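You operate a simulated robot arm through the tools that you are given. There is no shell and no other tool. Be economical: measure what you need, move in short steps, check, and stop when the job is done.

You are at the controls of a simulated robot arm. One attempt, no reset.

## Task
Wipe the smear off the fixed pane, then shut and lock the window.
Fine: use the white pad and put it back; slide the fly screen back over the fixed pane.

The check looks at the end state, three seconds after you hand in, the way a careful person would. Anything else that was tipped, shoved, dropped, spilled or broken makes it a failure.

## Robot
A 6-joint arm with a two-finger parallel gripper, fixed in place. Base frame: the origin is at the foot of the arm, x ahead of it, y to its left, z up; the work surface is at about z = 950. Units: mm, degrees, N and s.
With the tool pointing down near the work surface it reaches from about 440 to 860 mm from the base axis. Its first joint turns from -115.0 to 115.0 degrees. Payload 4.2 kg.
The tool frame sits at the grasp point between the pads (the TCP): z along the fingers, y along the line on which they close. The tips reach 23 mm beyond it. Largest opening 94 mm; finger width 38, thickness 10; the body of the gripper, 54 by 96 mm, starts 39 mm behind the TCP.
Orientation is that of the tool frame in the base frame, as a unit quaternion [x, y, z, w]. With the fingers straight down and closing along the base's y, the tool's x points along the base's -x, its y along +y and its z along -z.

## Interface
- The arm moves only by the tool jog_arm. Its argument "increments" is a list of rows, each a list of 3 entries, a list of its own where there are three numbers: the turn, a rotation vector about the tool's x, y, z in degrees, then the shift along the tool's x, y, z in mm, then the closure, from 0 (fully open) to 1 (shut). In form: [[[wx, wy, wz], [tx, ty, tz], hand], ...]. A call has 1 to 20 rows; each row is the pose to reach, as a shift and turn from the pose commanded when the call began, along the tool's axes at that moment. Rows are played at 5 a second. More than 50 mm and 8.6 degrees between two rows, or a gripper value outside its range, and nothing of the call is played. Where a pose cannot be reached the arm comes as near as it can. A force on the tool above 70 N (or 10 N above the force at the start of the call, whichever is more), or a blocked arm, ends the call early, and 0.2 s more pass. The fingers move at their own pace (about 108 mm/s each) and stop on an object; they squeeze with about 26 N. The grip force told is the motor's: it shows also when the fingers shut on nothing. Time passes only in rows, and 0.2 s behind the last, so rows that repeat a pose let the fingers close. The reply holds the time, the measured pose of the TCP, the force on the tool along the base axes, the opening and the grip force, in the units named above and with some noise, and new pictures: "show" is both (left out), scene, wrist or none.
- Cameras (640 x 400 px; columns grow to the right, rows downward): "scene" is fixed at [217.9, -650.9, 1989.3]; the picture's right is [0.67, -0.74, 0.00], its down [-0.46, -0.41, -0.79] and it looks along [0.59, 0.53, -0.62] (base axes); focal length 329 px, centre (320, 200). "wrist" rides on the gripper at [-39, 0, -44] in the tool frame; the picture's right is [0.00, -1.00, 0.00], its down [0.97, 0.00, -0.24] and it looks along [0.24, 0.00, 0.97] (tool axes); focal length 218 px, centre (320, 200). There is no depth. A picture from a camera that has moved, and an enlarged one, comes with that camera's place and axes in the base frame and with its lens.
- move_column(by): slides the trunk up (or, below 0, down) by that many mm; the arm rides with it, the base frame stays. It gives what a move gives, with no picture.
- inspect(camera, box): a new picture of the part [left, top, right, bottom] of that camera's present view, enlarged. No time passes.
- finish_job(): hands the job in; it is judged then, once.

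Work in short steps. Places have to be worked out from the pictures, the camera data and where the tool is seen: move nearer, look again, correct. Check each grasp and each placing, and mend what went wrong. You have 120 turns and 150 pictures in all, those below and enlarged ones among them. Open the gripper and draw the arm clear of the work before you hand the job in, unless the task says otherwise; then end with one line.

The tools are called after "Call:" as name(argument=value, ...) on one line, values as JSON. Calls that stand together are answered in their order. jog_arm: Moves the arm, as the interface text tells. Its arguments: {"type":"object","properties":{"increments":{"type":"array","items":{"type":"array"}},"show":{"type":"string","enum":["both","scene","wrist","none"]}},"required":["increments"]} The other tools are called the same way: move_column (by) slides the trunk up or down; inspect (camera, box) takes an enlarged picture of a part of a camera's view; finish_job () hands the job in.

At the start:

```text
time: 0.0
ee_pos: [587.9, -133.4, 1607.2]
tcp_rot: [0.0, 1.0, -0.001, 0.0]
force: [-0.2, 1.3, -0.2]
opening: 94.2
grip_force: 0.0
trunk travel left (down, up): [-925.0, 65.0]
```

scene: 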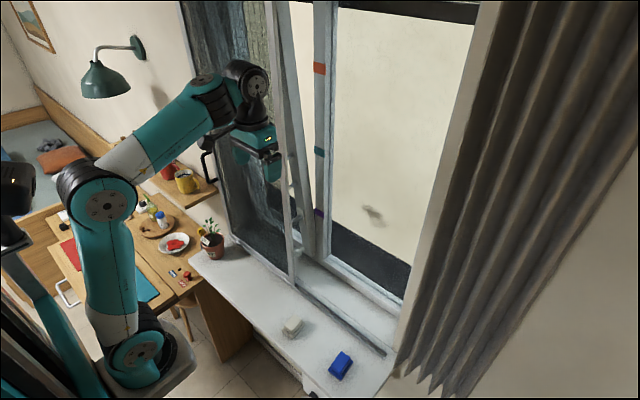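
wrist: 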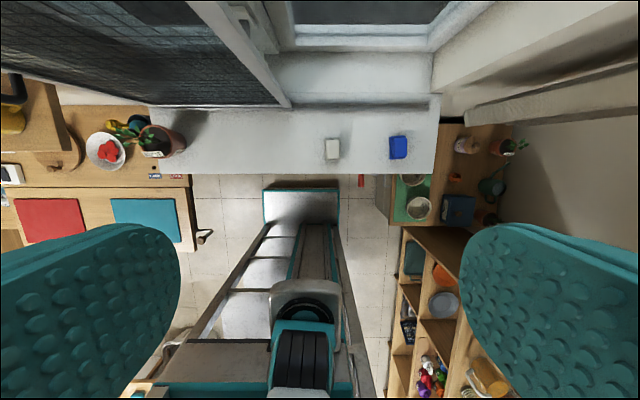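

I start by enlarging the parts of the scene view with the window and sill, to understand the mechanism.

Call:
inspect(camera="scene", box=[180, 0, 480, 190])

Call:
inspect(camera="scene", box=[180, 180, 480, 400])

Call:
inspect(camera="wrist", box=[150, 0, 550, 200])

```text
2.11 times, centred on (330, 95) of scene
camera zoom: at [217.9, -650.9, 1989.3], right [0.67, -0.74, 0.0], down [-0.46, -0.41, -0.79], along [0.59, 0.53, -0.62], focal length 693 px, centre (299, 421)
```

zoom: 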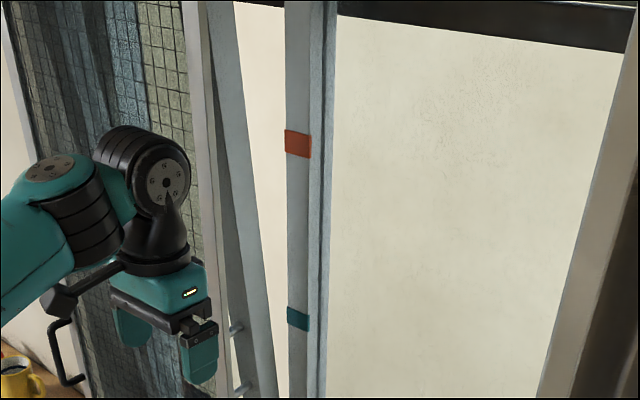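

```text
1.82 times, centred on (330, 290) of scene
camera zoom: at [217.9, -650.9, 1989.3], right [0.67, -0.74, 0.0], down [-0.46, -0.41, -0.79], along [0.59, 0.53, -0.62], focal length 599 px, centre (302, 36)
```

zoom: 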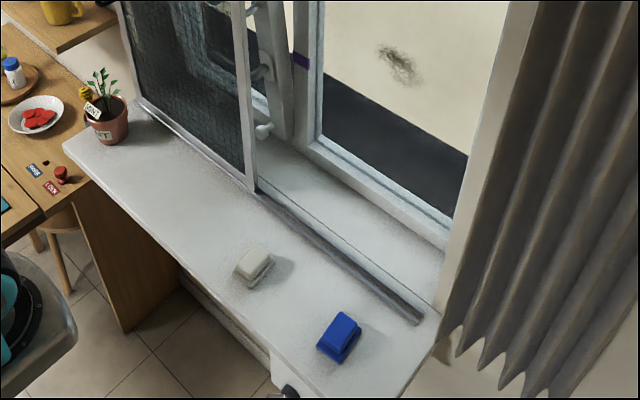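

```text
1.60 times, centred on (350, 100) of wrist
camera zoom: at [628.1, -134.2, 1651.0], right [0.0, -1.0, 0.0], down [-0.97, 0.0, 0.24], along [-0.24, 0.0, -0.97], focal length 349 px, centre (272, 360)
```

zoom: 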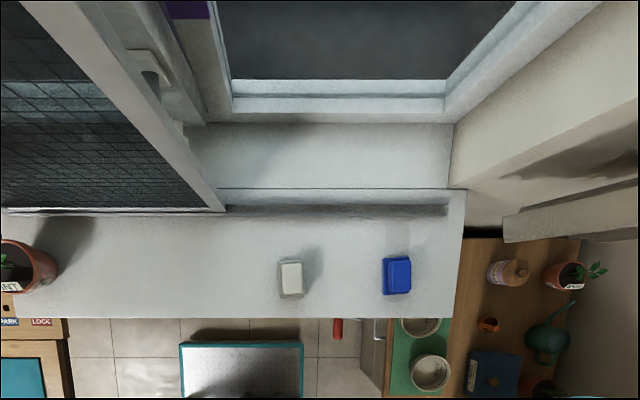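

The layout so far: sill at z≈950, the screen track at x≈752 with the screen over y≈-47..366, and the window plane at x≈885-910. The sash looks tilted inward on the left. I turn the tool horizontal towards +x so the wrist camera sees the window.

Call:
jog_arm(increments=[[[0, -8, 0], [5, 0, 0], 0], [[0, -16, 0], [10, 0, 0], 0], [[0, -24, 0], [20, 0, 0], 0], [[0, -32, 0], [30, 0, 0], 0], [[0, -40, 0], [40, 0, 0], 0], [[0, -48, 0], [50, 0, 0], 0], [[0, -56, 0], [60, 0, 0], 0], [[0, -64, 0], [70, 0, 0], 0], [[0, -72, 0], [80, 0, 0], 0], [[0, -80, 0], [90, 0, 0], 0], [[0, -88, 0], [100, 0, 0], 0]])

```text
time: 2.4
ee_pos: [522.9, -210.2, 1537.8]
tcp_rot: [-0.018, 0.723, 0.012, 0.69]
force: [-7.2, -6.4, 4.5]
opening: 93.9
grip_force: 0.1
out of reach, approached as far as the arm can: row 2, 3, 4, 5, 6, 7, 8, 9, 10, 11
trunk travel left (down, up): [-925.0, 65.0]
camera wrist: at [480.8, -212.0, 1579.2], right [0.04, -1.0, 0.01], down [-0.28, -0.02, -0.96], along [0.96, 0.04, -0.28], focal length 218 px, centre (320, 200)
```

scene: 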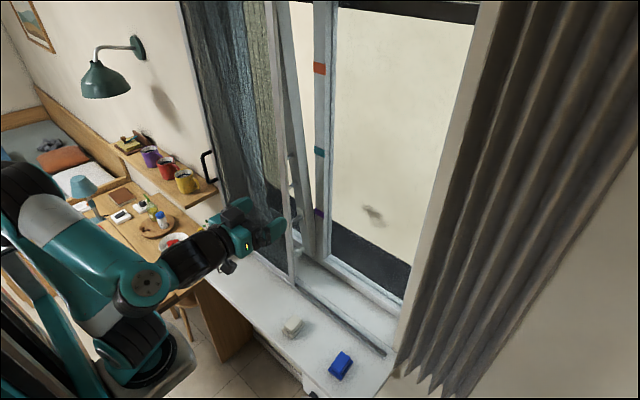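
wrist: 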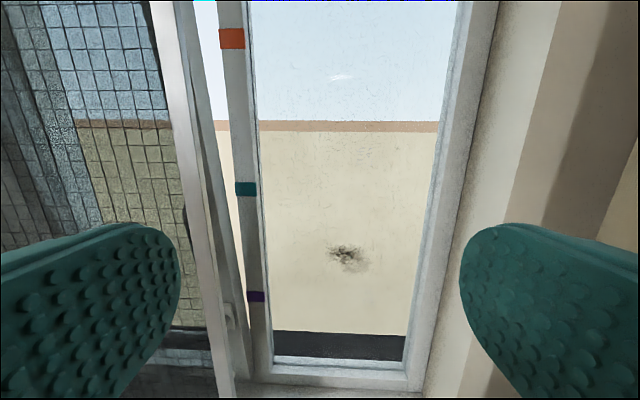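

The smear sits near (905, -251, 1325). I zoom in on the wrist view to check the smear, the second faint mark higher up, and the sash hardware.

Call:
inspect(camera="wrist", box=[150, 0, 500, 220])

Call:
inspect(camera="wrist", box=[170, 220, 450, 400])

Call:
inspect(camera="scene", box=[50, 130, 230, 300])

```text
1.82 times, centred on (325, 110) of wrist
camera zoom: at [480.8, -212.0, 1579.2], right [0.04, -1.0, 0.01], down [-0.28, -0.02, -0.96], along [0.96, 0.04, -0.28], focal length 397 px, centre (311, 364)
```

zoom: 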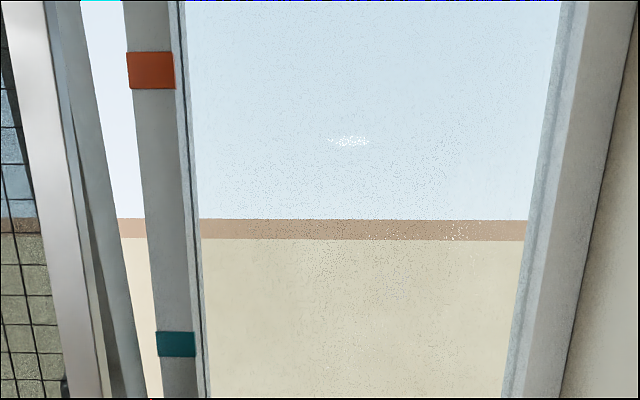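

```text
2.22 times, centred on (310, 310) of wrist
camera zoom: at [480.8, -212.0, 1579.2], right [0.04, -1.0, 0.01], down [-0.28, -0.02, -0.96], along [0.96, 0.04, -0.28], focal length 485 px, centre (342, -44)
```

zoom: 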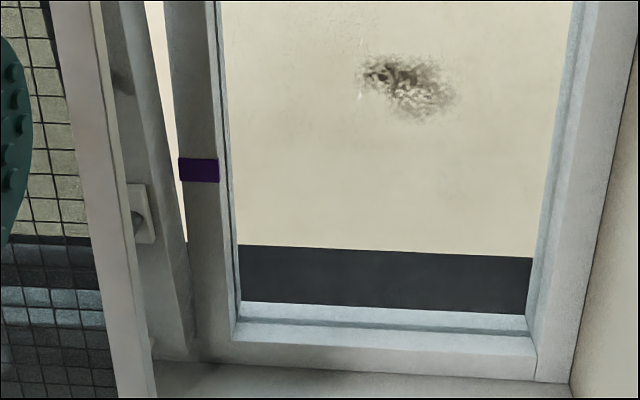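

```text
2.35 times, centred on (140, 215) of scene
camera zoom: at [217.9, -650.9, 1989.3], right [0.67, -0.74, 0.0], down [-0.46, -0.41, -0.79], along [0.59, 0.53, -0.62], focal length 775 px, centre (744, 165)
```

zoom: 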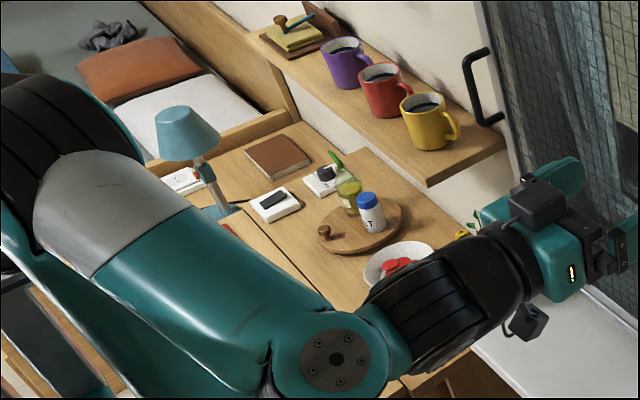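

Only one smear shows on the pane; the fainter mark is a sky reflection. The position near here was out of reach with a horizontal tool, so I turn the tool back down before lowering the trunk.

Call:
jog_arm(increments=[[[0, 8, 0], [-6, 7, 6], 0], [[0, 16, 0], [-12, 14, 12], 0], [[0, 24, 0], [-18, 21, 18], 0], [[0, 32, 0], [-24, 28, 24], 0], [[0, 40, 0], [-30, 35, 30], 0], [[0, 48, 0], [-36, 42, 36], 0], [[0, 56, 0], [-42, 50, 42], 0], [[0, 64, 0], [-48, 57, 48], 0], [[0, 72, 0], [-54, 64, 54], 0], [[0, 80, 0], [-60, 70, 60], 0], [[0, 87, 0], [-62, 75, 65], 0]], show="scene")

Call:
move_column(by=-300)

```text
time: 4.8
ee_pos: [576.2, -155.3, 1600.4]
tcp_rot: [-0.014, 1.0, -0.003, 0.008]
force: [-0.4, -2.1, 0.3]
opening: 94.0
grip_force: 0.0
out of reach, approached as far as the arm can: row 1, 2, 3, 4, 5, 6, 10
trunk travel left (down, up): [-925.0, 65.0]
```

scene: 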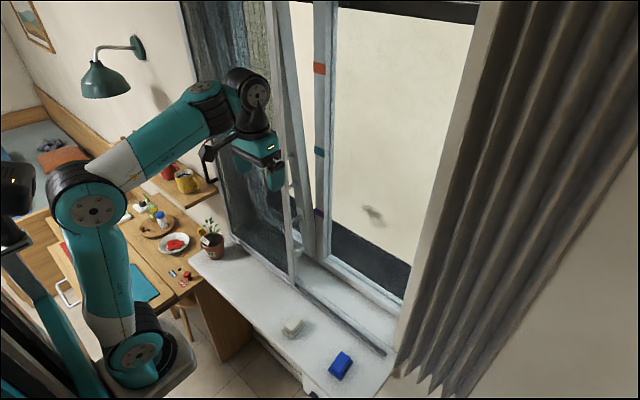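

```text
time: 7.8
ee_pos: [576.8, -158.0, 1302.0]
tcp_rot: [0.0, 1.0, -0.001, 0.008]
force: [0.7, -0.2, 0.2]
opening: 93.7
grip_force: 0.1
trunk travel left (down, up): [-625.0, 365.0]
```

Tool is down again, now at z≈1302. I lower the trunk a bit more and take a close look at the pads from above.

Call:
move_column(by=-150)

Call:
jog_arm(increments=[[[0, 0, 0], [0, -20, 20], 0]])

```text
time: 9.6
ee_pos: [575.7, -155.8, 1149.4]
tcp_rot: [0.001, 1.0, -0.001, 0.008]
force: [0.4, 0.1, 0.3]
opening: 94.0
grip_force: 0.0
trunk travel left (down, up): [-475.0, 515.0]
```

```text
time: 9.9
ee_pos: [575.5, -174.5, 1130.1]
tcp_rot: [0.0, 1.0, -0.001, 0.009]
force: [0.5, -0.4, 0.1]
opening: 93.8
grip_force: 0.0
trunk travel left (down, up): [-475.0, 515.0]
camera wrist: at [615.1, -174.8, 1174.6], right [0.0, -1.0, 0.0], down [-0.97, 0.0, 0.22], along [-0.22, 0.0, -0.97], focal length 218 px, centre (320, 200)
```

scene: 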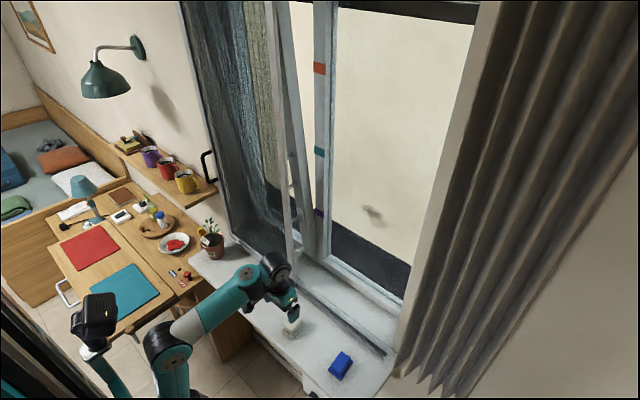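
wrist: 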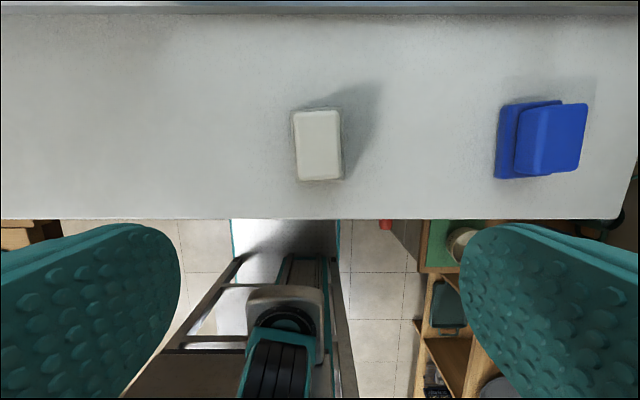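

Call:
inspect(camera="wrist", box=[270, 80, 400, 210])

Call:
inspect(camera="scene", box=[260, 290, 400, 390])

```text
3.08 times, centred on (335, 145) of wrist
camera zoom: at [615.1, -174.8, 1174.6], right [0.0, -1.0, 0.0], down [-0.97, 0.0, 0.22], along [-0.22, 0.0, -0.97], focal length 672 px, centre (274, 369)
```

zoom: 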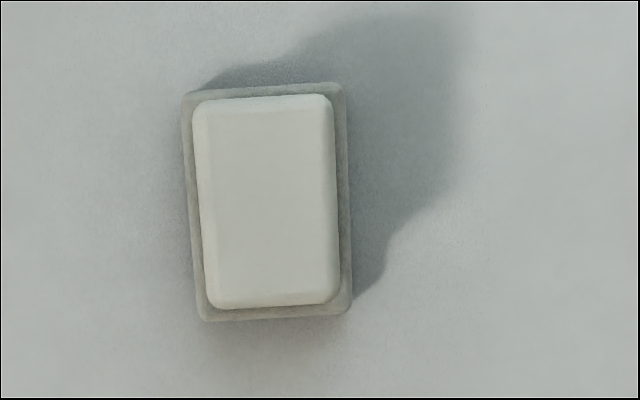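

```text
4.00 times, centred on (330, 340) of scene
camera zoom: at [217.9, -650.9, 1989.3], right [0.67, -0.74, 0.0], down [-0.46, -0.41, -0.79], along [0.59, 0.53, -0.62], focal length 1317 px, centre (280, -360)
```

zoom: 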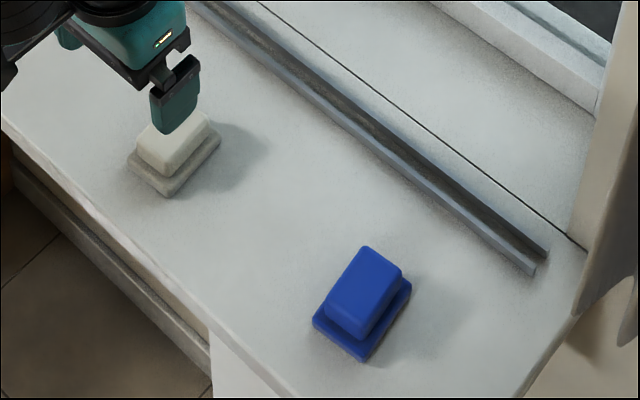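

The white pad has a wider base with a grip block on top, centred near (618, -173) and yawed about 3°. I move above it, align, and look before the grasp.

Call:
jog_arm(increments=[[[0, 1, -1], [-20, 0, 25], 0], [[0, 1, -3], [-41, 1, 60], 0], [[0, 1, -3], [-41, 1, 80], 0], [[0, 1, -3], [-41, 1, 80], 0]], show="wrist")

```text
time: 10.9
ee_pos: [618.3, -176.0, 1050.2]
tcp_rot: [-0.026, 1.0, -0.001, 0.0]
force: [-0.1, -0.3, 0.3]
opening: 94.0
grip_force: 0.0
trunk travel left (down, up): [-475.0, 515.0]
camera wrist: at [658.6, -174.6, 1093.9], right [0.05, -1.0, 0.0], down [-0.97, -0.05, 0.24], along [-0.24, -0.01, -0.97], focal length 218 px, centre (320, 200)
```

wrist: 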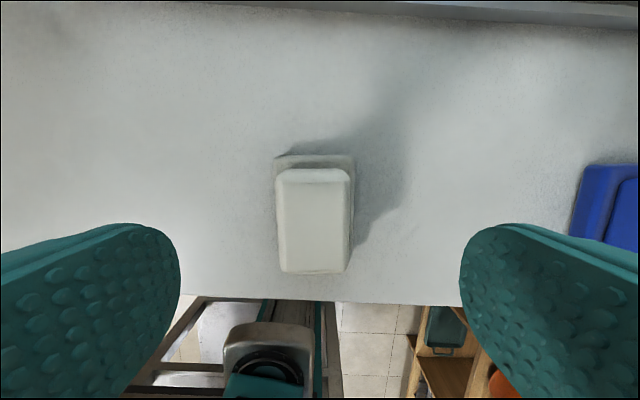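

Aligned with the pad: block centre ≈(622, -174). I descend to z≈992 and close.

Call:
jog_arm(increments=[[[0, 0, 0], [-3, 1, 30], 0], [[0, 0, 0], [-3, 1, 50], 0], [[0, 0, 0], [-3, 1, 58], 0], [[0, 0, 0], [-3, 1, 58], 1], [[0, 0, 0], [-3, 1, 58], 1], [[0, 0, 0], [-3, 1, 58], 1]])

```text
time: 12.3
ee_pos: [622.5, -174.2, 994.1]
tcp_rot: [-0.026, 1.0, 0.0, -0.001]
force: [-0.2, 0.3, 0.9]
opening: 37.3
grip_force: 26.0
trunk travel left (down, up): [-475.0, 515.0]
camera wrist: at [662.2, -173.0, 1036.5], right [0.05, -1.0, 0.0], down [-0.97, -0.05, 0.24], along [-0.24, -0.01, -0.97], focal length 218 px, centre (320, 200)
```

scene: 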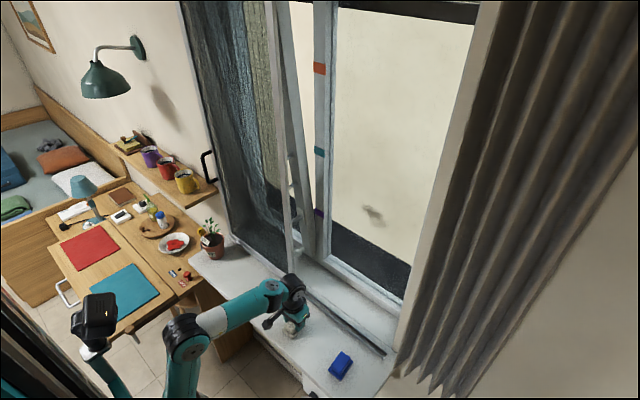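
wrist: 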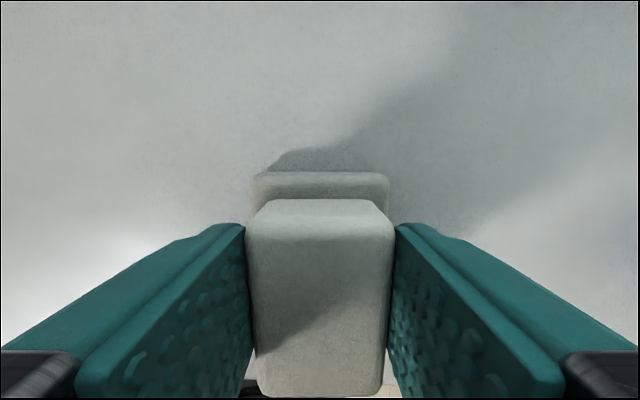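

The pad is held (opening 37 mm); its home is (622.5, -174.2), yaw about 3°, TCP z 994. I lift it straight up.

Call:
jog_arm(increments=[[[0, 0, 0], [0, 0, -30], 1], [[0, 0, 0], [0, 0, -70], 1], [[0, 0, 0], [0, 0, -110], 1], [[0, 0, 0], [0, 0, -150], 1]], show="wrist")

Call:
jog_arm(increments=[[[0, -4, 0], [0, -4, 0], 1], [[0, -8, 0], [0, -8, 0], 1], [[0, -12, 0], [0, -12, 0], 1], [[0, -16, 0], [0, -16, 0], 1], [[0, -20, 0], [0, -20, 0], 1], [[0, -24, 0], [0, -24, 0], 1], [[0, -28, 0], [0, -28, 0], 1], [[0, -32, 0], [0, -32, 0], 1], [[0, -36, 0], [0, -36, 0], 1], [[0, -40, 0], [0, -40, 0], 1]], show="scene")

```text
time: 13.3
ee_pos: [619.6, -173.0, 1143.3]
tcp_rot: [-0.026, 1.0, -0.001, -0.001]
force: [0.2, -0.6, -0.5]
opening: 37.4
grip_force: 25.9
trunk travel left (down, up): [-475.0, 515.0]
camera wrist: at [660.8, -170.9, 1187.1], right [0.05, -1.0, 0.0], down [-0.97, -0.05, 0.24], along [-0.24, -0.01, -0.97], focal length 218 px, centre (320, 200)
```

wrist: 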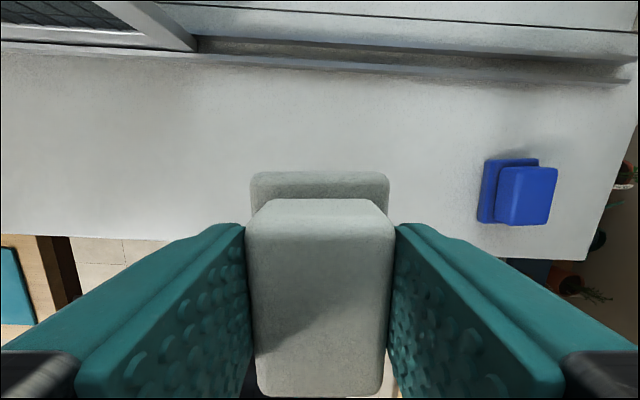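

```text
time: 15.6
ee_pos: [663.9, -230.1, 1229.4]
tcp_rot: [-0.024, 0.94, 0.006, 0.341]
force: [0.1, 0.7, -0.7]
opening: 37.3
grip_force: 25.5
out of reach, approached as far as the arm can: row 4, 5, 6, 7, 8, 9, 10
trunk travel left (down, up): [-475.0, 515.0]
```

scene: 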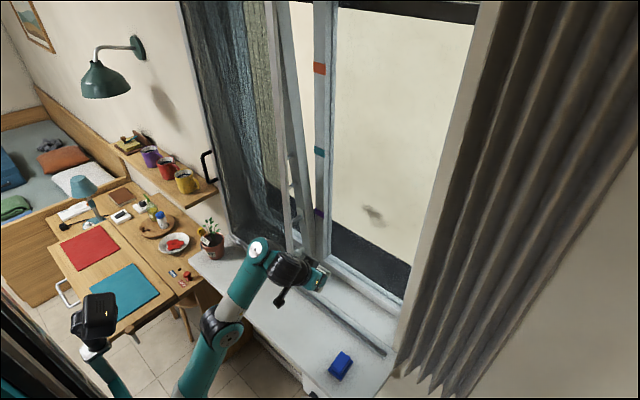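

The tool tilts more easily further out, with the forearm level. I raise the trunk by 125 and extend outward towards the pane while tilting, staying in front of the glass.

Call:
move_column(by=125)

Call:
jog_arm(increments=[[[0, 0, 0], [-10, 0, 15], 1], [[0, -5, 0], [-10, -2, 30], 1], [[0, -10, 0], [-10, -4, 45], 1], [[0, -15, 0], [-10, -6, 60], 1], [[0, -20, 0], [-10, -8, 70], 1], [[0, -25, 0], [-10, -10, 80], 1], [[0, -30, 0], [-10, -10, 90], 1], [[0, -35, 0], [-10, -10, 90], 1], [[0, -40, 0], [-10, -10, 90], 1], [[0, -45, 0], [-10, -10, 90], 1]])

```text
time: 17.1
ee_pos: [664.1, -230.6, 1356.6]
tcp_rot: [-0.025, 0.94, 0.008, 0.341]
force: [0.4, -0.5, -0.4]
opening: 37.5
grip_force: 25.6
trunk travel left (down, up): [-600.0, 390.0]
```

```text
time: 19.3
ee_pos: [711.8, -236.4, 1359.0]
tcp_rot: [-0.024, 0.905, 0.01, 0.424]
force: [0.9, 0.2, -0.2]
opening: 37.2
grip_force: 25.9
out of reach, approached as far as the arm can: row 2, 3, 4, 5, 6, 7, 8, 9, 10
trunk travel left (down, up): [-600.0, 390.0]
camera wrist: at [704.6, -237.1, 1415.5], right [0.05, -1.0, 0.0], down [-0.81, -0.04, -0.59], along [0.59, 0.03, -0.81], focal length 218 px, centre (320, 200)
```

scene: 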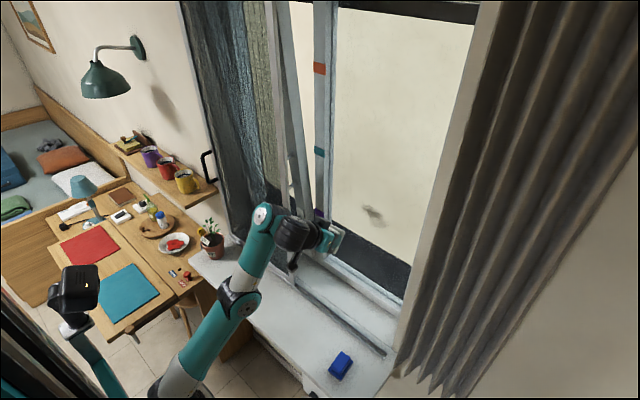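
wrist: 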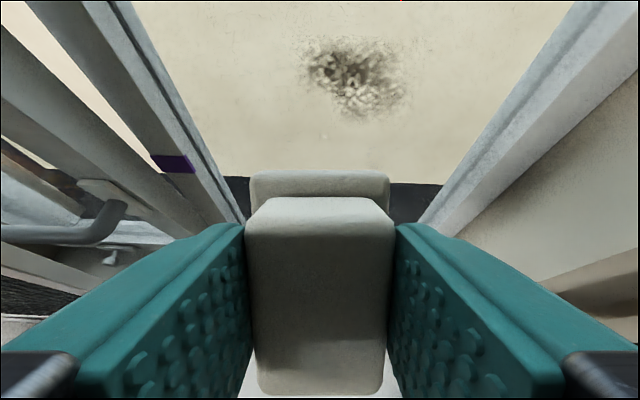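

The tilt stalls at about 50° here. I test a target further out, in front of the pane at about (800, -250, 1330), tilting up to 90°.

Call:
jog_arm(increments=[[[0, -4, 0], [-4, -2, 10], 1], [[0, -8, 0], [-8, -4, 20], 1], [[0, -12, 0], [-12, -6, 30], 1], [[0, -16, 0], [-16, -8, 40], 1], [[0, -20, 0], [-20, -10, 50], 1], [[0, -24, 0], [-24, -12, 60], 1], [[0, -28, 0], [-28, -14, 70], 1], [[0, -32, 0], [-32, -14, 80], 1], [[0, -36, 0], [-34, -14, 86], 1], [[0, -40, 0], [-34, -14, 86], 1], [[0, -40, 0], [-34, -14, 86], 1]])

```text
time: 21.7
ee_pos: [711.7, -235.4, 1357.4]
tcp_rot: [-0.024, 0.906, 0.01, 0.423]
force: [-0.6, 0.1, 0.2]
opening: 37.5
grip_force: 25.5
out of reach, approached as far as the arm can: row 1, 2, 3, 4, 5, 6, 7, 8, 9, 10, 11
trunk travel left (down, up): [-600.0, 390.0]
camera wrist: at [704.6, -237.1, 1415.5], right [0.05, -1.0, 0.0], down [-0.81, -0.04, -0.59], along [0.59, 0.03, -0.81], focal length 218 px, centre (320, 200)
```

scene: 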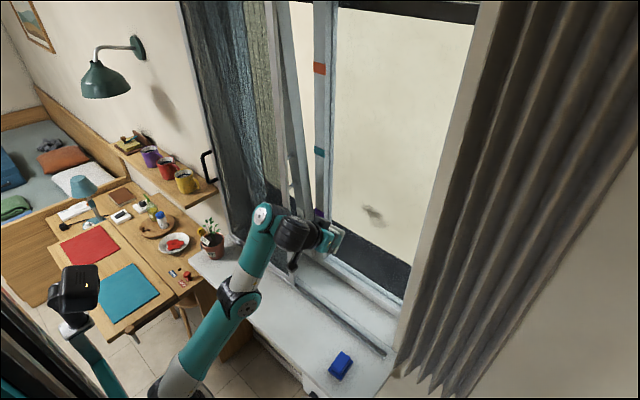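
wrist: 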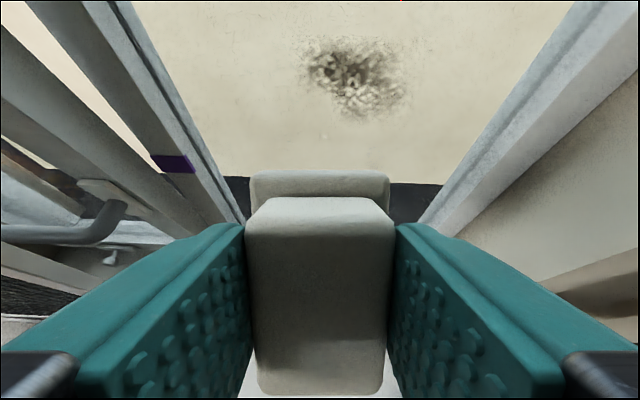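

The arm is stuck in a stretched posture. I zoom in on the arm to understand its joint geometry.

Call:
inspect(camera="scene", box=[130, 180, 370, 400])

```text
1.82 times, centred on (250, 290) of scene
camera zoom: at [217.9, -650.9, 1989.3], right [0.67, -0.74, 0.0], down [-0.46, -0.41, -0.79], along [0.59, 0.53, -0.62], focal length 599 px, centre (447, 36)
```

zoom: 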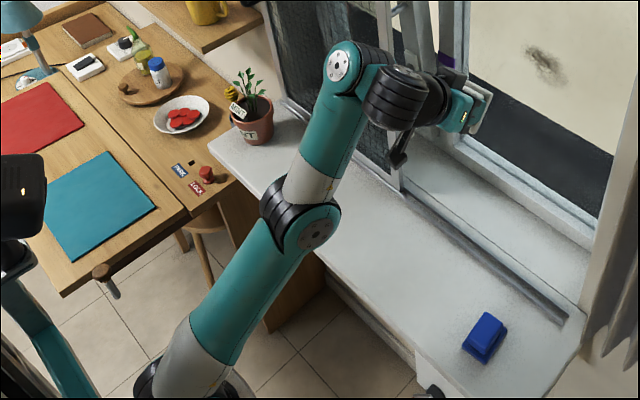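

The arm is UR-like, and joint 4 seems to be the limit: reaching a forward-pointing tool needs the other wrist branch, reached by swinging the tool sideways past -y. First I bring the tool back down.

Call:
jog_arm(increments=[[[0, 5, 0], [10, 3, -3], 1], [[0, 10, 0], [20, 7, -6], 1], [[0, 15, 0], [31, 10, -9], 1], [[0, 20, 0], [42, 14, -12], 1], [[0, 25, 0], [52, 17, -16], 1], [[0, 30, 0], [62, 21, -19], 1], [[0, 35, 0], [73, 24, -22], 1], [[0, 40, 0], [83, 28, -25], 1], [[0, 45, 0], [94, 31, -28], 1], [[0, 50, 0], [104, 35, -32], 1], [[0, 50, 0], [104, 35, -32], 1]], show="none")

```text
time: 23.9
ee_pos: [627.7, -210.1, 1303.2]
tcp_rot: [-0.034, 0.999, -0.005, 0.028]
force: [12.4, -5.9, -20.1]
opening: 37.4
grip_force: 25.7
trunk travel left (down, up): [-600.0, 390.0]
stopped in row 10: the force on the tool passed its limit (the readings are from after the stop); the commanded pose is now the measured one
```

A force stopped the motion near the end; I look before continuing.

Call:
jog_arm(increments=[[[0, 0, 0], [0, 0, 0], 1]])

```text
time: 24.3
ee_pos: [627.8, -209.5, 1302.5]
tcp_rot: [-0.034, 0.999, -0.005, 0.028]
force: [18.1, -10.8, -31.3]
opening: 37.3
grip_force: 26.7
trunk travel left (down, up): [-600.0, 390.0]
camera wrist: at [665.7, -206.2, 1348.0], right [0.07, -1.0, 0.01], down [-0.98, -0.06, 0.19], along [-0.18, -0.02, -0.98], focal length 218 px, centre (320, 200)
```

scene: 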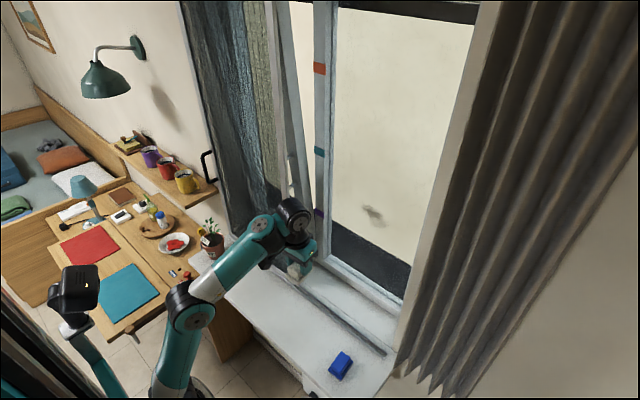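
wrist: 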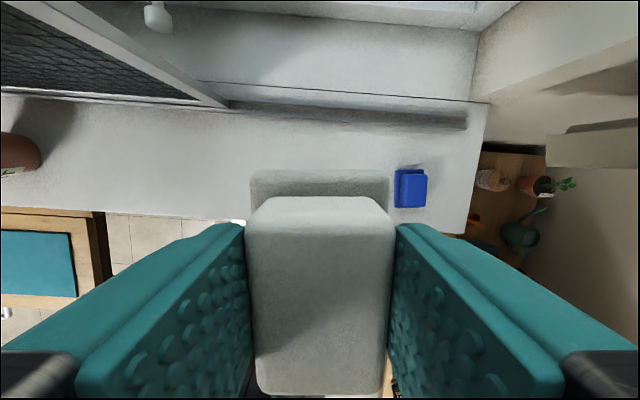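

Call:
inspect(camera="scene", box=[150, 180, 350, 320])

```text
2.86 times, centred on (250, 250) of scene
camera zoom: at [217.9, -650.9, 1989.3], right [0.67, -0.74, 0.0], down [-0.46, -0.41, -0.79], along [0.59, 0.53, -0.62], focal length 941 px, centre (520, 57)
```

zoom: 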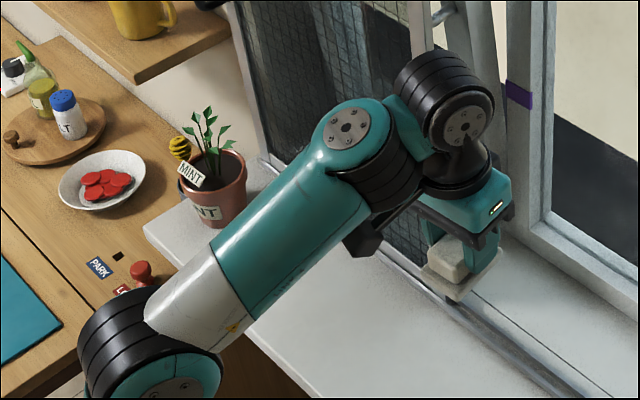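

The small black box on the gripper's +x side touches the arm's own forearm ring; it is a self-contact, nothing in the room. I back out by lowering the TCP and tilting slightly forward.

Call:
jog_arm(increments=[[[0, -3, 0], [0, 0, 10], 1], [[0, -5, 0], [0, 0, 30], 1], [[0, -3, 0], [0, 0, 60], 1], [[0, 0, 0], [0, 0, 100], 1]], show="none")

```text
time: 25.3
ee_pos: [633.1, -210.1, 1204.4]
tcp_rot: [-0.035, 0.999, -0.005, 0.027]
force: [-0.5, 0.0, 0.4]
opening: 37.3
grip_force: 26.6
trunk travel left (down, up): [-600.0, 390.0]
```

Free again. I roll the tool +90° about its own axis so the box ends up clear of the forearm in the sideways swing.

Call:
jog_arm(increments=[[[0, 0, 8], [0, 0, 0], 1], [[0, 0, 16], [0, 0, 0], 1], [[0, 0, 24], [0, 0, 0], 1], [[0, 0, 32], [0, 0, 0], 1], [[0, 0, 40], [0, 0, 0], 1], [[0, 0, 48], [0, 0, 0], 1], [[0, 0, 56], [0, 0, 0], 1], [[0, 0, 64], [0, 0, 0], 1], [[0, 0, 72], [0, 0, 0], 1], [[0, 0, 80], [0, 0, 0], 1], [[0, 0, 88], [0, 0, 0], 1], [[0, 0, 92], [0, 0, 0], 1]], show="scene")

```text
time: 27.9
ee_pos: [633.2, -209.0, 1202.2]
tcp_rot: [0.696, 0.718, 0.016, 0.022]
force: [0.2, -0.5, -0.6]
opening: 37.2
grip_force: 26.1
trunk travel left (down, up): [-600.0, 390.0]
```

scene: 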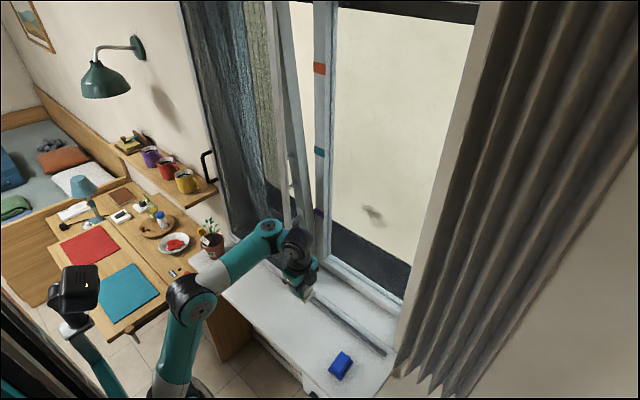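

The tool x axis now points +y. Next I swing the tool from down to pointing at -y, pivoting about the wrist.

Call:
jog_arm(increments=[[[0, -7.5, 0], [-12, -2, -1], 1], [[0, -15, 0], [-23, -5, -5], 1], [[0, -22.5, 0], [-34, -7, -11], 1], [[0, -30, 0], [-45, -10, -20], 1], [[0, -37.5, 0], [-55, -12, -31], 1], [[0, -45, 0], [-64, -15, -44], 1], [[0, -52.5, 0], [-71, -17, -59], 1], [[0, -60, 0], [-78, -20, -75], 1], [[0, -67.5, 0], [-83, -22, -93], 1], [[0, -75, 0], [-87, -25, -111], 1]], show="scene")

```text
time: 30.1
ee_pos: [601.1, -350.8, 1293.7]
tcp_rot: [0.558, 0.56, -0.406, 0.459]
force: [0.0, 0.0, -0.7]
opening: 37.3
grip_force: 25.7
out of reach, approached as far as the arm can: row 1, 2, 3, 4, 5, 6, 7, 8, 9, 10
trunk travel left (down, up): [-600.0, 390.0]
```

scene: 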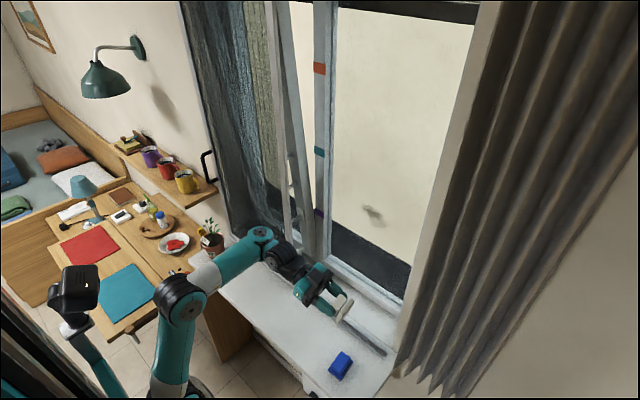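

The tool now points nearly to -y. I swing it around the vertical towards +x, again pivoting about the wrist, half way first.

Call:
jog_arm(increments=[[[-7.7, 0.5, -2], [1, 21, 0], 1], [[-15.5, 0.9, -4], [3, 41, -3], 1], [[-23.2, 1.4, -6], [6, 61, -9], 1], [[-30.9, 1.9, -8], [9, 80, -18], 1], [[-38.7, 2.3, -10], [13, 97, -28], 1], [[-46.4, 2.8, -12], [17, 113, -42], 1]], show="scene")

```text
time: 31.5
ee_pos: [712.7, -302.2, 1292.9]
tcp_rot: [0.288, 0.738, -0.189, 0.58]
force: [-0.8, 0.5, -1.2]
opening: 37.2
grip_force: 26.1
trunk travel left (down, up): [-600.0, 390.0]
```

scene: 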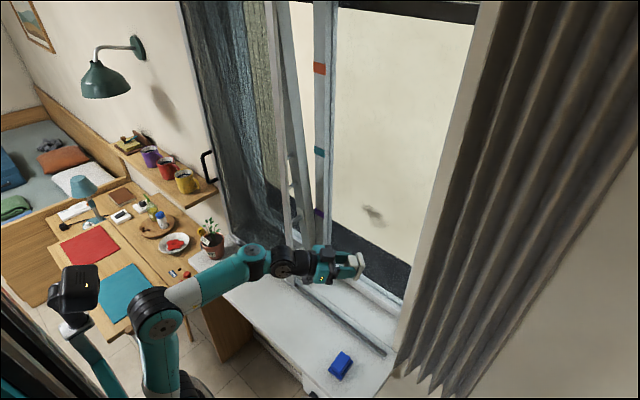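

That branch works, with every row reached. I finish the swing to exactly +x and move to a stand-off pose at about (790, -251, 1325).

Call:
jog_arm(increments=[[[-6.6, -2.2, -1.4], [-5, 15, 3], 1], [[-13.2, -4.4, -2.7], [-11, 30, 6], 1], [[-19.8, -6.6, -4.1], [-16, 45, 9], 1], [[-26.4, -8.8, -5.5], [-22, 60, 12], 1], [[-33, -11, -6.8], [-27, 75, 15], 1], [[-39.6, -13.1, -8.2], [-33, 90, 18], 1], [[-39.6, -13.1, -8.2], [-33, 90, 18], 1]])

```text
time: 33.1
ee_pos: [788.6, -250.5, 1323.6]
tcp_rot: [-0.002, 0.706, 0.0, 0.708]
force: [-0.3, -0.2, -0.8]
opening: 37.2
grip_force: 25.9
trunk travel left (down, up): [-600.0, 390.0]
camera wrist: at [745.9, -250.4, 1362.8], right [0.0, -1.0, 0.0], down [-0.24, 0.0, -0.97], along [0.97, 0.0, -0.24], focal length 218 px, centre (320, 200)
```

scene: 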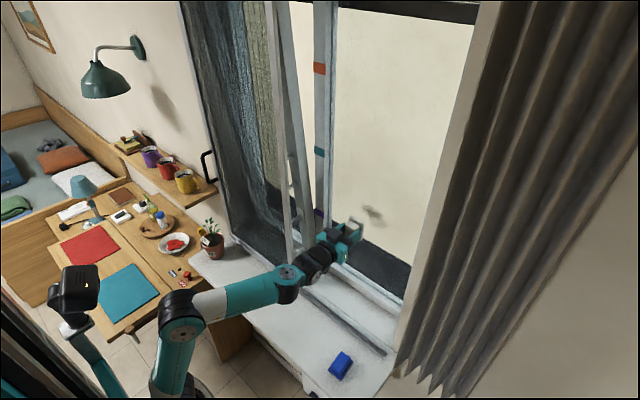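
wrist: 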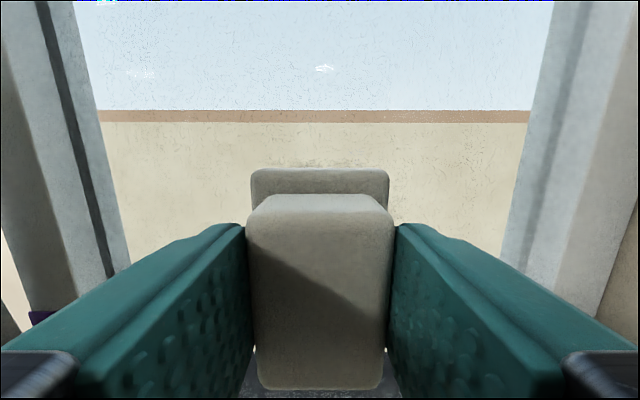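

Stand-off reached with a straight tool. I advance in small steps until the pad touches the glass.

Call:
jog_arm(increments=[[[0, 0, 0], [0, 0, 20], 1], [[0, 0, 0], [0, 0, 40], 1], [[0, 0, 0], [0, 0, 55], 1], [[0, 0, 0], [0, 0, 60], 1]], show="none")

Call:
jog_arm(increments=[[[0, 0, 0], [0, 0, 5], 1], [[0, 0, 0], [0, 0, 10], 1]], show="wrist")

```text
time: 34.1
ee_pos: [850.0, -250.0, 1323.1]
tcp_rot: [-0.001, 0.707, 0.0, 0.707]
force: [0.0, 0.2, -0.4]
opening: 37.6
grip_force: 26.4
trunk travel left (down, up): [-600.0, 390.0]
```

```text
time: 34.7
ee_pos: [859.6, -251.3, 1325.0]
tcp_rot: [-0.001, 0.707, 0.0, 0.707]
force: [-0.9, -0.4, 0.2]
opening: 37.3
grip_force: 25.5
trunk travel left (down, up): [-600.0, 390.0]
camera wrist: at [816.7, -251.4, 1363.4], right [0.0, -1.0, 0.0], down [-0.24, 0.0, -0.97], along [0.97, 0.0, -0.24], focal length 218 px, centre (320, 200)
```

wrist: 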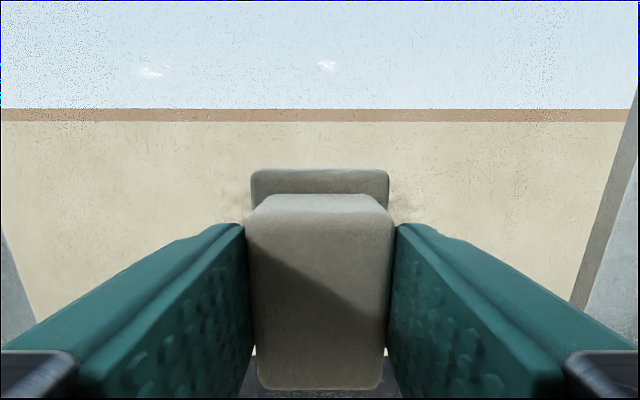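

Not touching yet; the smear fringe shows on both sides of the pad. I continue forward by small steps.

Call:
jog_arm(increments=[[[0, 0, 0], [0, 0, 4], 1], [[0, 0, 0], [0, 0, 8], 1]], show="none")

Call:
jog_arm(increments=[[[0, 0, 0], [0, 0, 3], 1], [[0, 0, 0], [0, 0, 6], 1]], show="none")

```text
time: 35.3
ee_pos: [864.3, -249.9, 1326.3]
tcp_rot: [-0.001, 0.707, 0.001, 0.707]
force: [-38.4, 4.8, -12.0]
opening: 37.1
grip_force: 26.1
trunk travel left (down, up): [-600.0, 390.0]
```

```text
time: 35.9
ee_pos: [868.8, -250.9, 1328.1]
tcp_rot: [0.0, 0.704, -0.001, 0.71]
force: [-40.9, -0.2, -4.1]
opening: 37.7
grip_force: 25.9
trunk travel left (down, up): [-600.0, 390.0]
```

Contact at about x 863 with 40 N, a bit hard and the pad may have slid slightly. I ease off to a light press.

Call:
jog_arm(increments=[[[0, 0, 0], [0, 0, -4], 1], [[0, 0, 0], [0, 0, -6], 1]], show="wrist")

```text
time: 36.5
ee_pos: [868.1, -249.3, 1323.6]
tcp_rot: [-0.002, 0.707, 0.0, 0.707]
force: [-0.6, 0.0, 0.5]
opening: 37.5
grip_force: 25.5
trunk travel left (down, up): [-600.0, 390.0]
camera wrist: at [824.9, -249.5, 1362.5], right [0.0, -1.0, 0.0], down [-0.24, 0.0, -0.97], along [0.97, 0.0, -0.24], focal length 218 px, centre (320, 200)
```

wrist: 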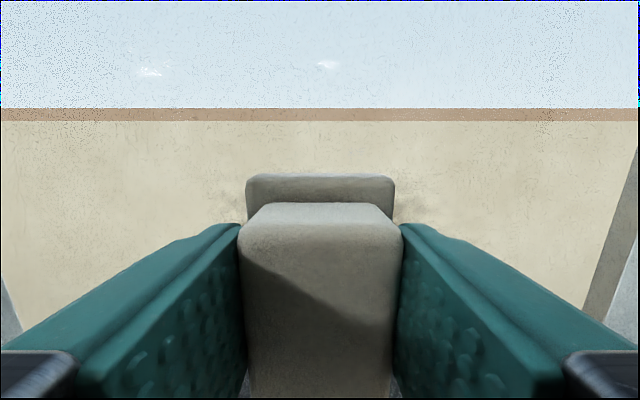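

The pad slid a few mm deeper in the grip and is now just at the glass. I press about 2 mm and wipe sideways across the smear.

Call:
jog_arm(increments=[[[0, 0, 0], [0, 0, 2], 1], [[0, 0, 0], [0, 10, 2], 1], [[0, 0, 0], [0, 20, 2], 1], [[0, 0, 0], [0, 30, 2], 1], [[0, 0, 0], [0, 40, 2], 1], [[0, 0, 0], [0, 50, 2], 1], [[0, 0, 0], [0, 35, 2], 1], [[0, 0, 0], [0, 20, 2], 1], [[0, 0, 0], [0, 5, 2], 1], [[0, 0, 0], [0, -10, 2], 1], [[0, 0, 0], [0, -25, 2], 1], [[0, 0, 0], [0, -40, 2], 1], [[0, 0, 0], [0, -50, 2], 1]], show="wrist")

```text
time: 39.3
ee_pos: [868.8, -299.8, 1325.3]
tcp_rot: [-0.002, 0.707, 0.001, 0.708]
force: [-4.5, 2.3, -0.8]
opening: 37.2
grip_force: 25.5
trunk travel left (down, up): [-600.0, 390.0]
camera wrist: at [826.3, -300.5, 1364.0], right [0.0, -1.0, 0.0], down [-0.24, 0.0, -0.97], along [0.97, 0.0, -0.24], focal length 218 px, centre (320, 200)
```

wrist: 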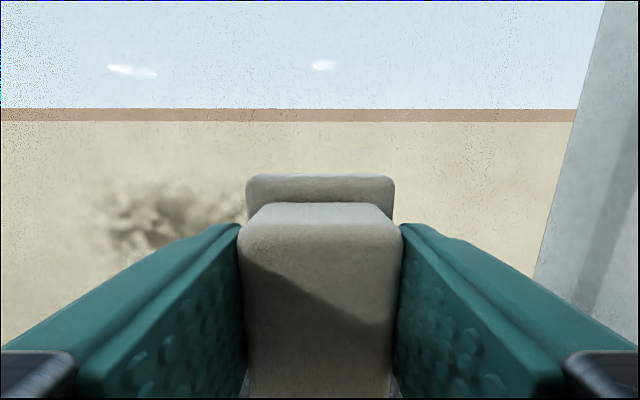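

The smear has faded but is not gone (force 4.5 N). I wipe more with a firmer press and several heights.

Call:
jog_arm(increments=[[[0, 0, 0], [0, 10, 1.5], 1], [[0, 0, 0], [-10, 25, 1.5], 1], [[0, 0, 0], [-15, 40, 1.5], 1], [[0, 0, 0], [-15, 55, 1.5], 1], [[0, 0, 0], [-15, 70, 1.5], 1], [[0, 0, 0], [-15, 85, 1.5], 1], [[0, 0, 0], [-15, 98, 1.5], 1], [[0, 0, 0], [0, 98, 1.5], 1], [[0, 0, 0], [0, 80, 1.5], 1], [[0, 0, 0], [0, 62, 1.5], 1], [[0, 0, 0], [0, 44, 1.5], 1], [[0, 0, 0], [0, 26, 1.5], 1], [[0, 0, 0], [0, 8, 1.5], 1], [[0, 0, 0], [12, 8, 1.5], 1], [[0, 0, 0], [12, 26, 1.5], 1], [[0, 0, 0], [12, 44, 1.5], 1], [[0, 0, 0], [12, 62, 1.5], 1], [[0, 0, 0], [12, 80, 1.5], 1], [[0, 0, 0], [12, 98, 1.5], 1], [[0, 0, 0], [0, 98, 1.5], 1]], show="wrist")

```text
time: 43.5
ee_pos: [870.3, -203.0, 1315.5]
tcp_rot: [0.001, 0.715, 0.002, 0.699]
force: [-37.4, -2.7, -12.3]
opening: 37.4
grip_force: 26.3
trunk travel left (down, up): [-600.0, 390.0]
stopped in row 20: the force on the tool passed its limit (the readings are from after the stop); the commanded pose is now the measured one
camera wrist: at [828.1, -203.8, 1355.0], right [0.0, -1.0, 0.0], down [-0.26, 0.0, -0.96], along [0.96, 0.0, -0.26], focal length 218 px, centre (320, 200)
```

wrist: 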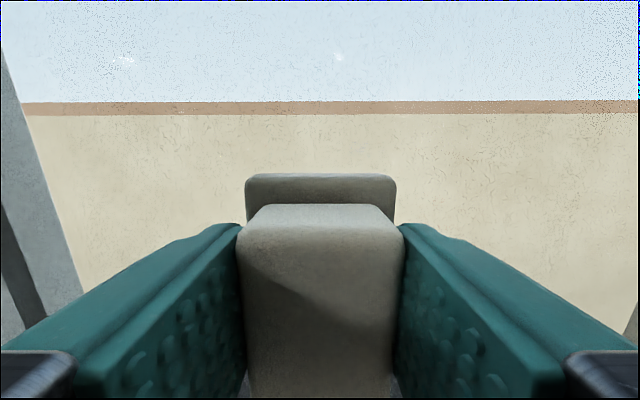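

The smear looks gone. I retreat from the glass and check.

Call:
jog_arm(increments=[[[0, 0, 0], [0, 0, -10], 1], [[0, -1, 0], [0, 0, -40], 1], [[0, -1.2, 0], [20, 0, -80], 1], [[0, -1.2, 0], [60, 0, -100], 1]])

Call:
inspect(camera="scene", box=[300, 120, 440, 300])

Call:
inspect(camera="wrist", box=[170, 60, 500, 260])

```text
time: 44.5
ee_pos: [769.9, -200.6, 1257.7]
tcp_rot: [-0.001, 0.707, 0.002, 0.707]
force: [0.5, -0.1, -0.9]
opening: 37.4
grip_force: 26.1
trunk travel left (down, up): [-600.0, 390.0]
camera wrist: at [726.8, -201.6, 1296.7], right [0.0, -1.0, 0.0], down [-0.24, 0.0, -0.97], along [0.97, 0.0, -0.24], focal length 218 px, centre (320, 200)
```

scene: 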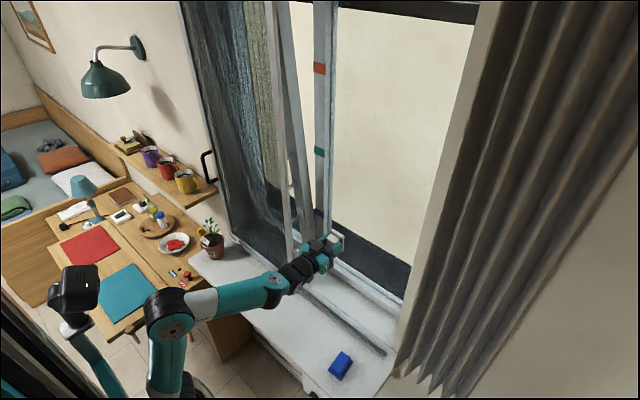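
wrist: 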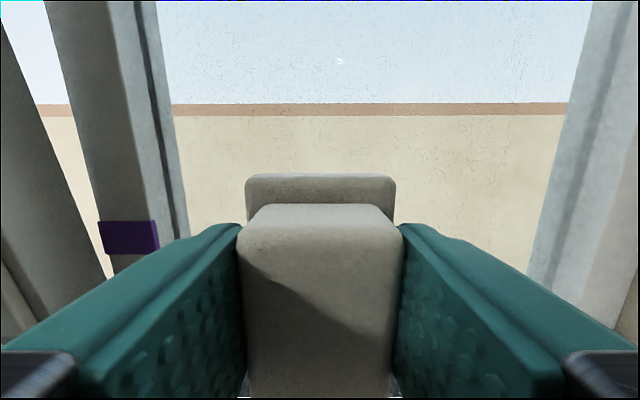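

```text
2.22 times, centred on (370, 210) of scene
camera zoom: at [217.9, -650.9, 1989.3], right [0.67, -0.74, 0.0], down [-0.46, -0.41, -0.79], along [0.59, 0.53, -0.62], focal length 732 px, centre (209, 178)
```

zoom: 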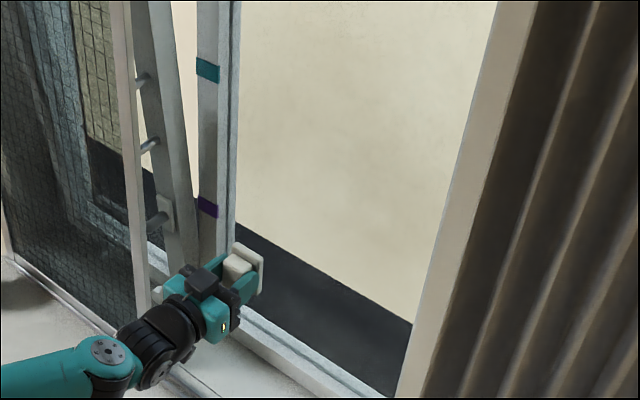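

```text
1.94 times, centred on (335, 160) of wrist
camera zoom: at [726.8, -201.6, 1296.7], right [0.0, -1.0, 0.0], down [-0.24, 0.0, -0.97], along [0.97, 0.0, -0.24], focal length 423 px, centre (291, 278)
```

zoom: 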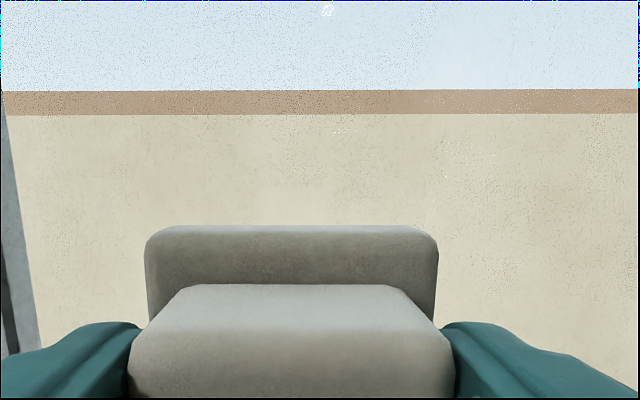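

Call:
inspect(camera="scene", box=[345, 185, 405, 240])

```text
7.27 times, centred on (375, 212) of scene
camera zoom: at [217.9, -650.9, 1989.3], right [0.67, -0.74, 0.0], down [-0.46, -0.41, -0.79], along [0.59, 0.53, -0.62], focal length 2394 px, centre (-80, 109)
```

zoom: 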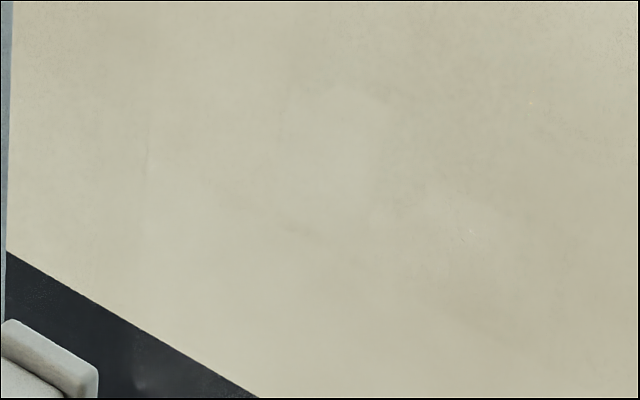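

The pane is clean. Now I reverse the swing to bring the tool down again for returning the pad; first leg back to the intermediate pose.

Call:
jog_arm(increments=[[[5.7, 1.9, 1.2], [-5, -14, -12], 1], [[11.3, 3.7, 2.3], [-10, -29, -22], 1], [[17, 5.6, 3.5], [-15, -43, -32], 1], [[22.6, 7.5, 4.7], [-20, -58, -40], 1], [[28.3, 9.4, 5.9], [-25, -72, -48], 1], [[34, 11.2, 7], [-30, -87, -54], 1], [[39.6, 13.1, 8.2], [-35, -101, -57], 1]], show="none")

Call:
jog_arm(increments=[[[7.7, -0.5, 2], [1, -18, -9], 1], [[15.5, -0.9, 4], [2, -36, -18], 1], [[23.2, -1.4, 6], [4, -55, -27], 1], [[30.9, -1.9, 8], [5, -73, -36], 1], [[38.7, -2.3, 10], [6, -91, -45], 1], [[46.4, -2.8, 12], [7, -109, -54], 1]], show="scene")

```text
time: 46.1
ee_pos: [715.0, -302.4, 1291.7]
tcp_rot: [0.289, 0.739, -0.187, 0.579]
force: [0.5, 0.4, -0.3]
opening: 37.2
grip_force: 26.0
trunk travel left (down, up): [-600.0, 390.0]
```

```text
time: 47.5
ee_pos: [602.0, -353.8, 1293.3]
tcp_rot: [0.561, 0.558, -0.409, 0.454]
force: [0.6, -0.7, -0.1]
opening: 37.4
grip_force: 25.9
trunk travel left (down, up): [-600.0, 390.0]
```

scene: 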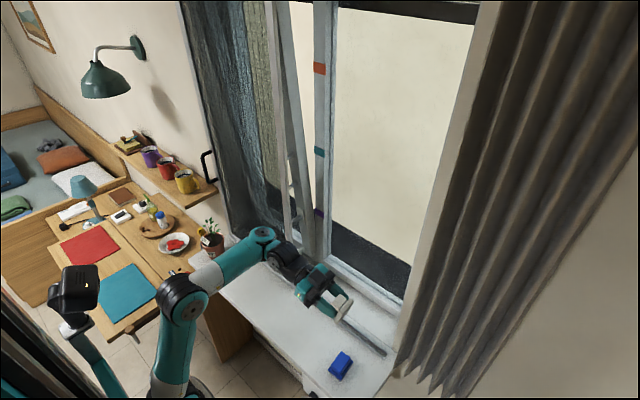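

Back at the sideways pose. I swing the tool down again, ending near (620, -185, 1190).

Call:
jog_arm(increments=[[[0.4, 7.5, 0], [20, 2, -4], 1], [[0.8, 15, 0], [39, 4, -11], 1], [[1.2, 22.5, 0], [57, 6, -20], 1], [[1.6, 30, 0], [74, 8, -32], 1], [[2, 37.6, 0], [90, 10, -45], 1], [[2.4, 45.2, 0], [105, 12, -60], 1], [[2.8, 52.7, 0], [118, 14, -77], 1], [[3.2, 60.2, 0], [127, 16, -96], 1], [[3.6, 67.8, 0], [136, 18, -117], 1], [[4, 75.3, 0], [142, 20, -138], 1]], show="scene")

```text
time: 49.8
ee_pos: [623.4, -180.7, 1193.0]
tcp_rot: [0.709, 0.705, 0.001, -0.001]
force: [-1.3, -0.3, -0.2]
opening: 37.3
grip_force: 26.0
out of reach, approached as far as the arm can: row 7, 8, 9
trunk travel left (down, up): [-600.0, 390.0]
```

scene: 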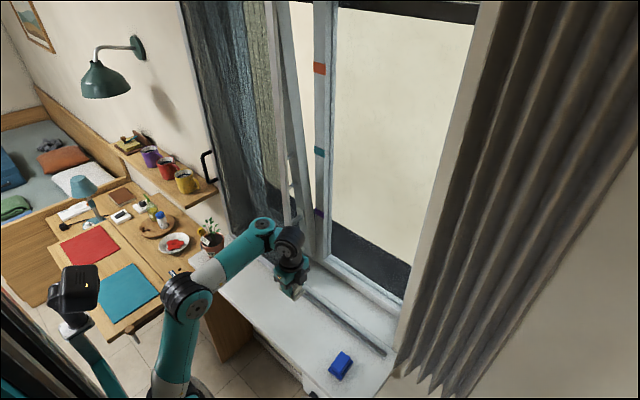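

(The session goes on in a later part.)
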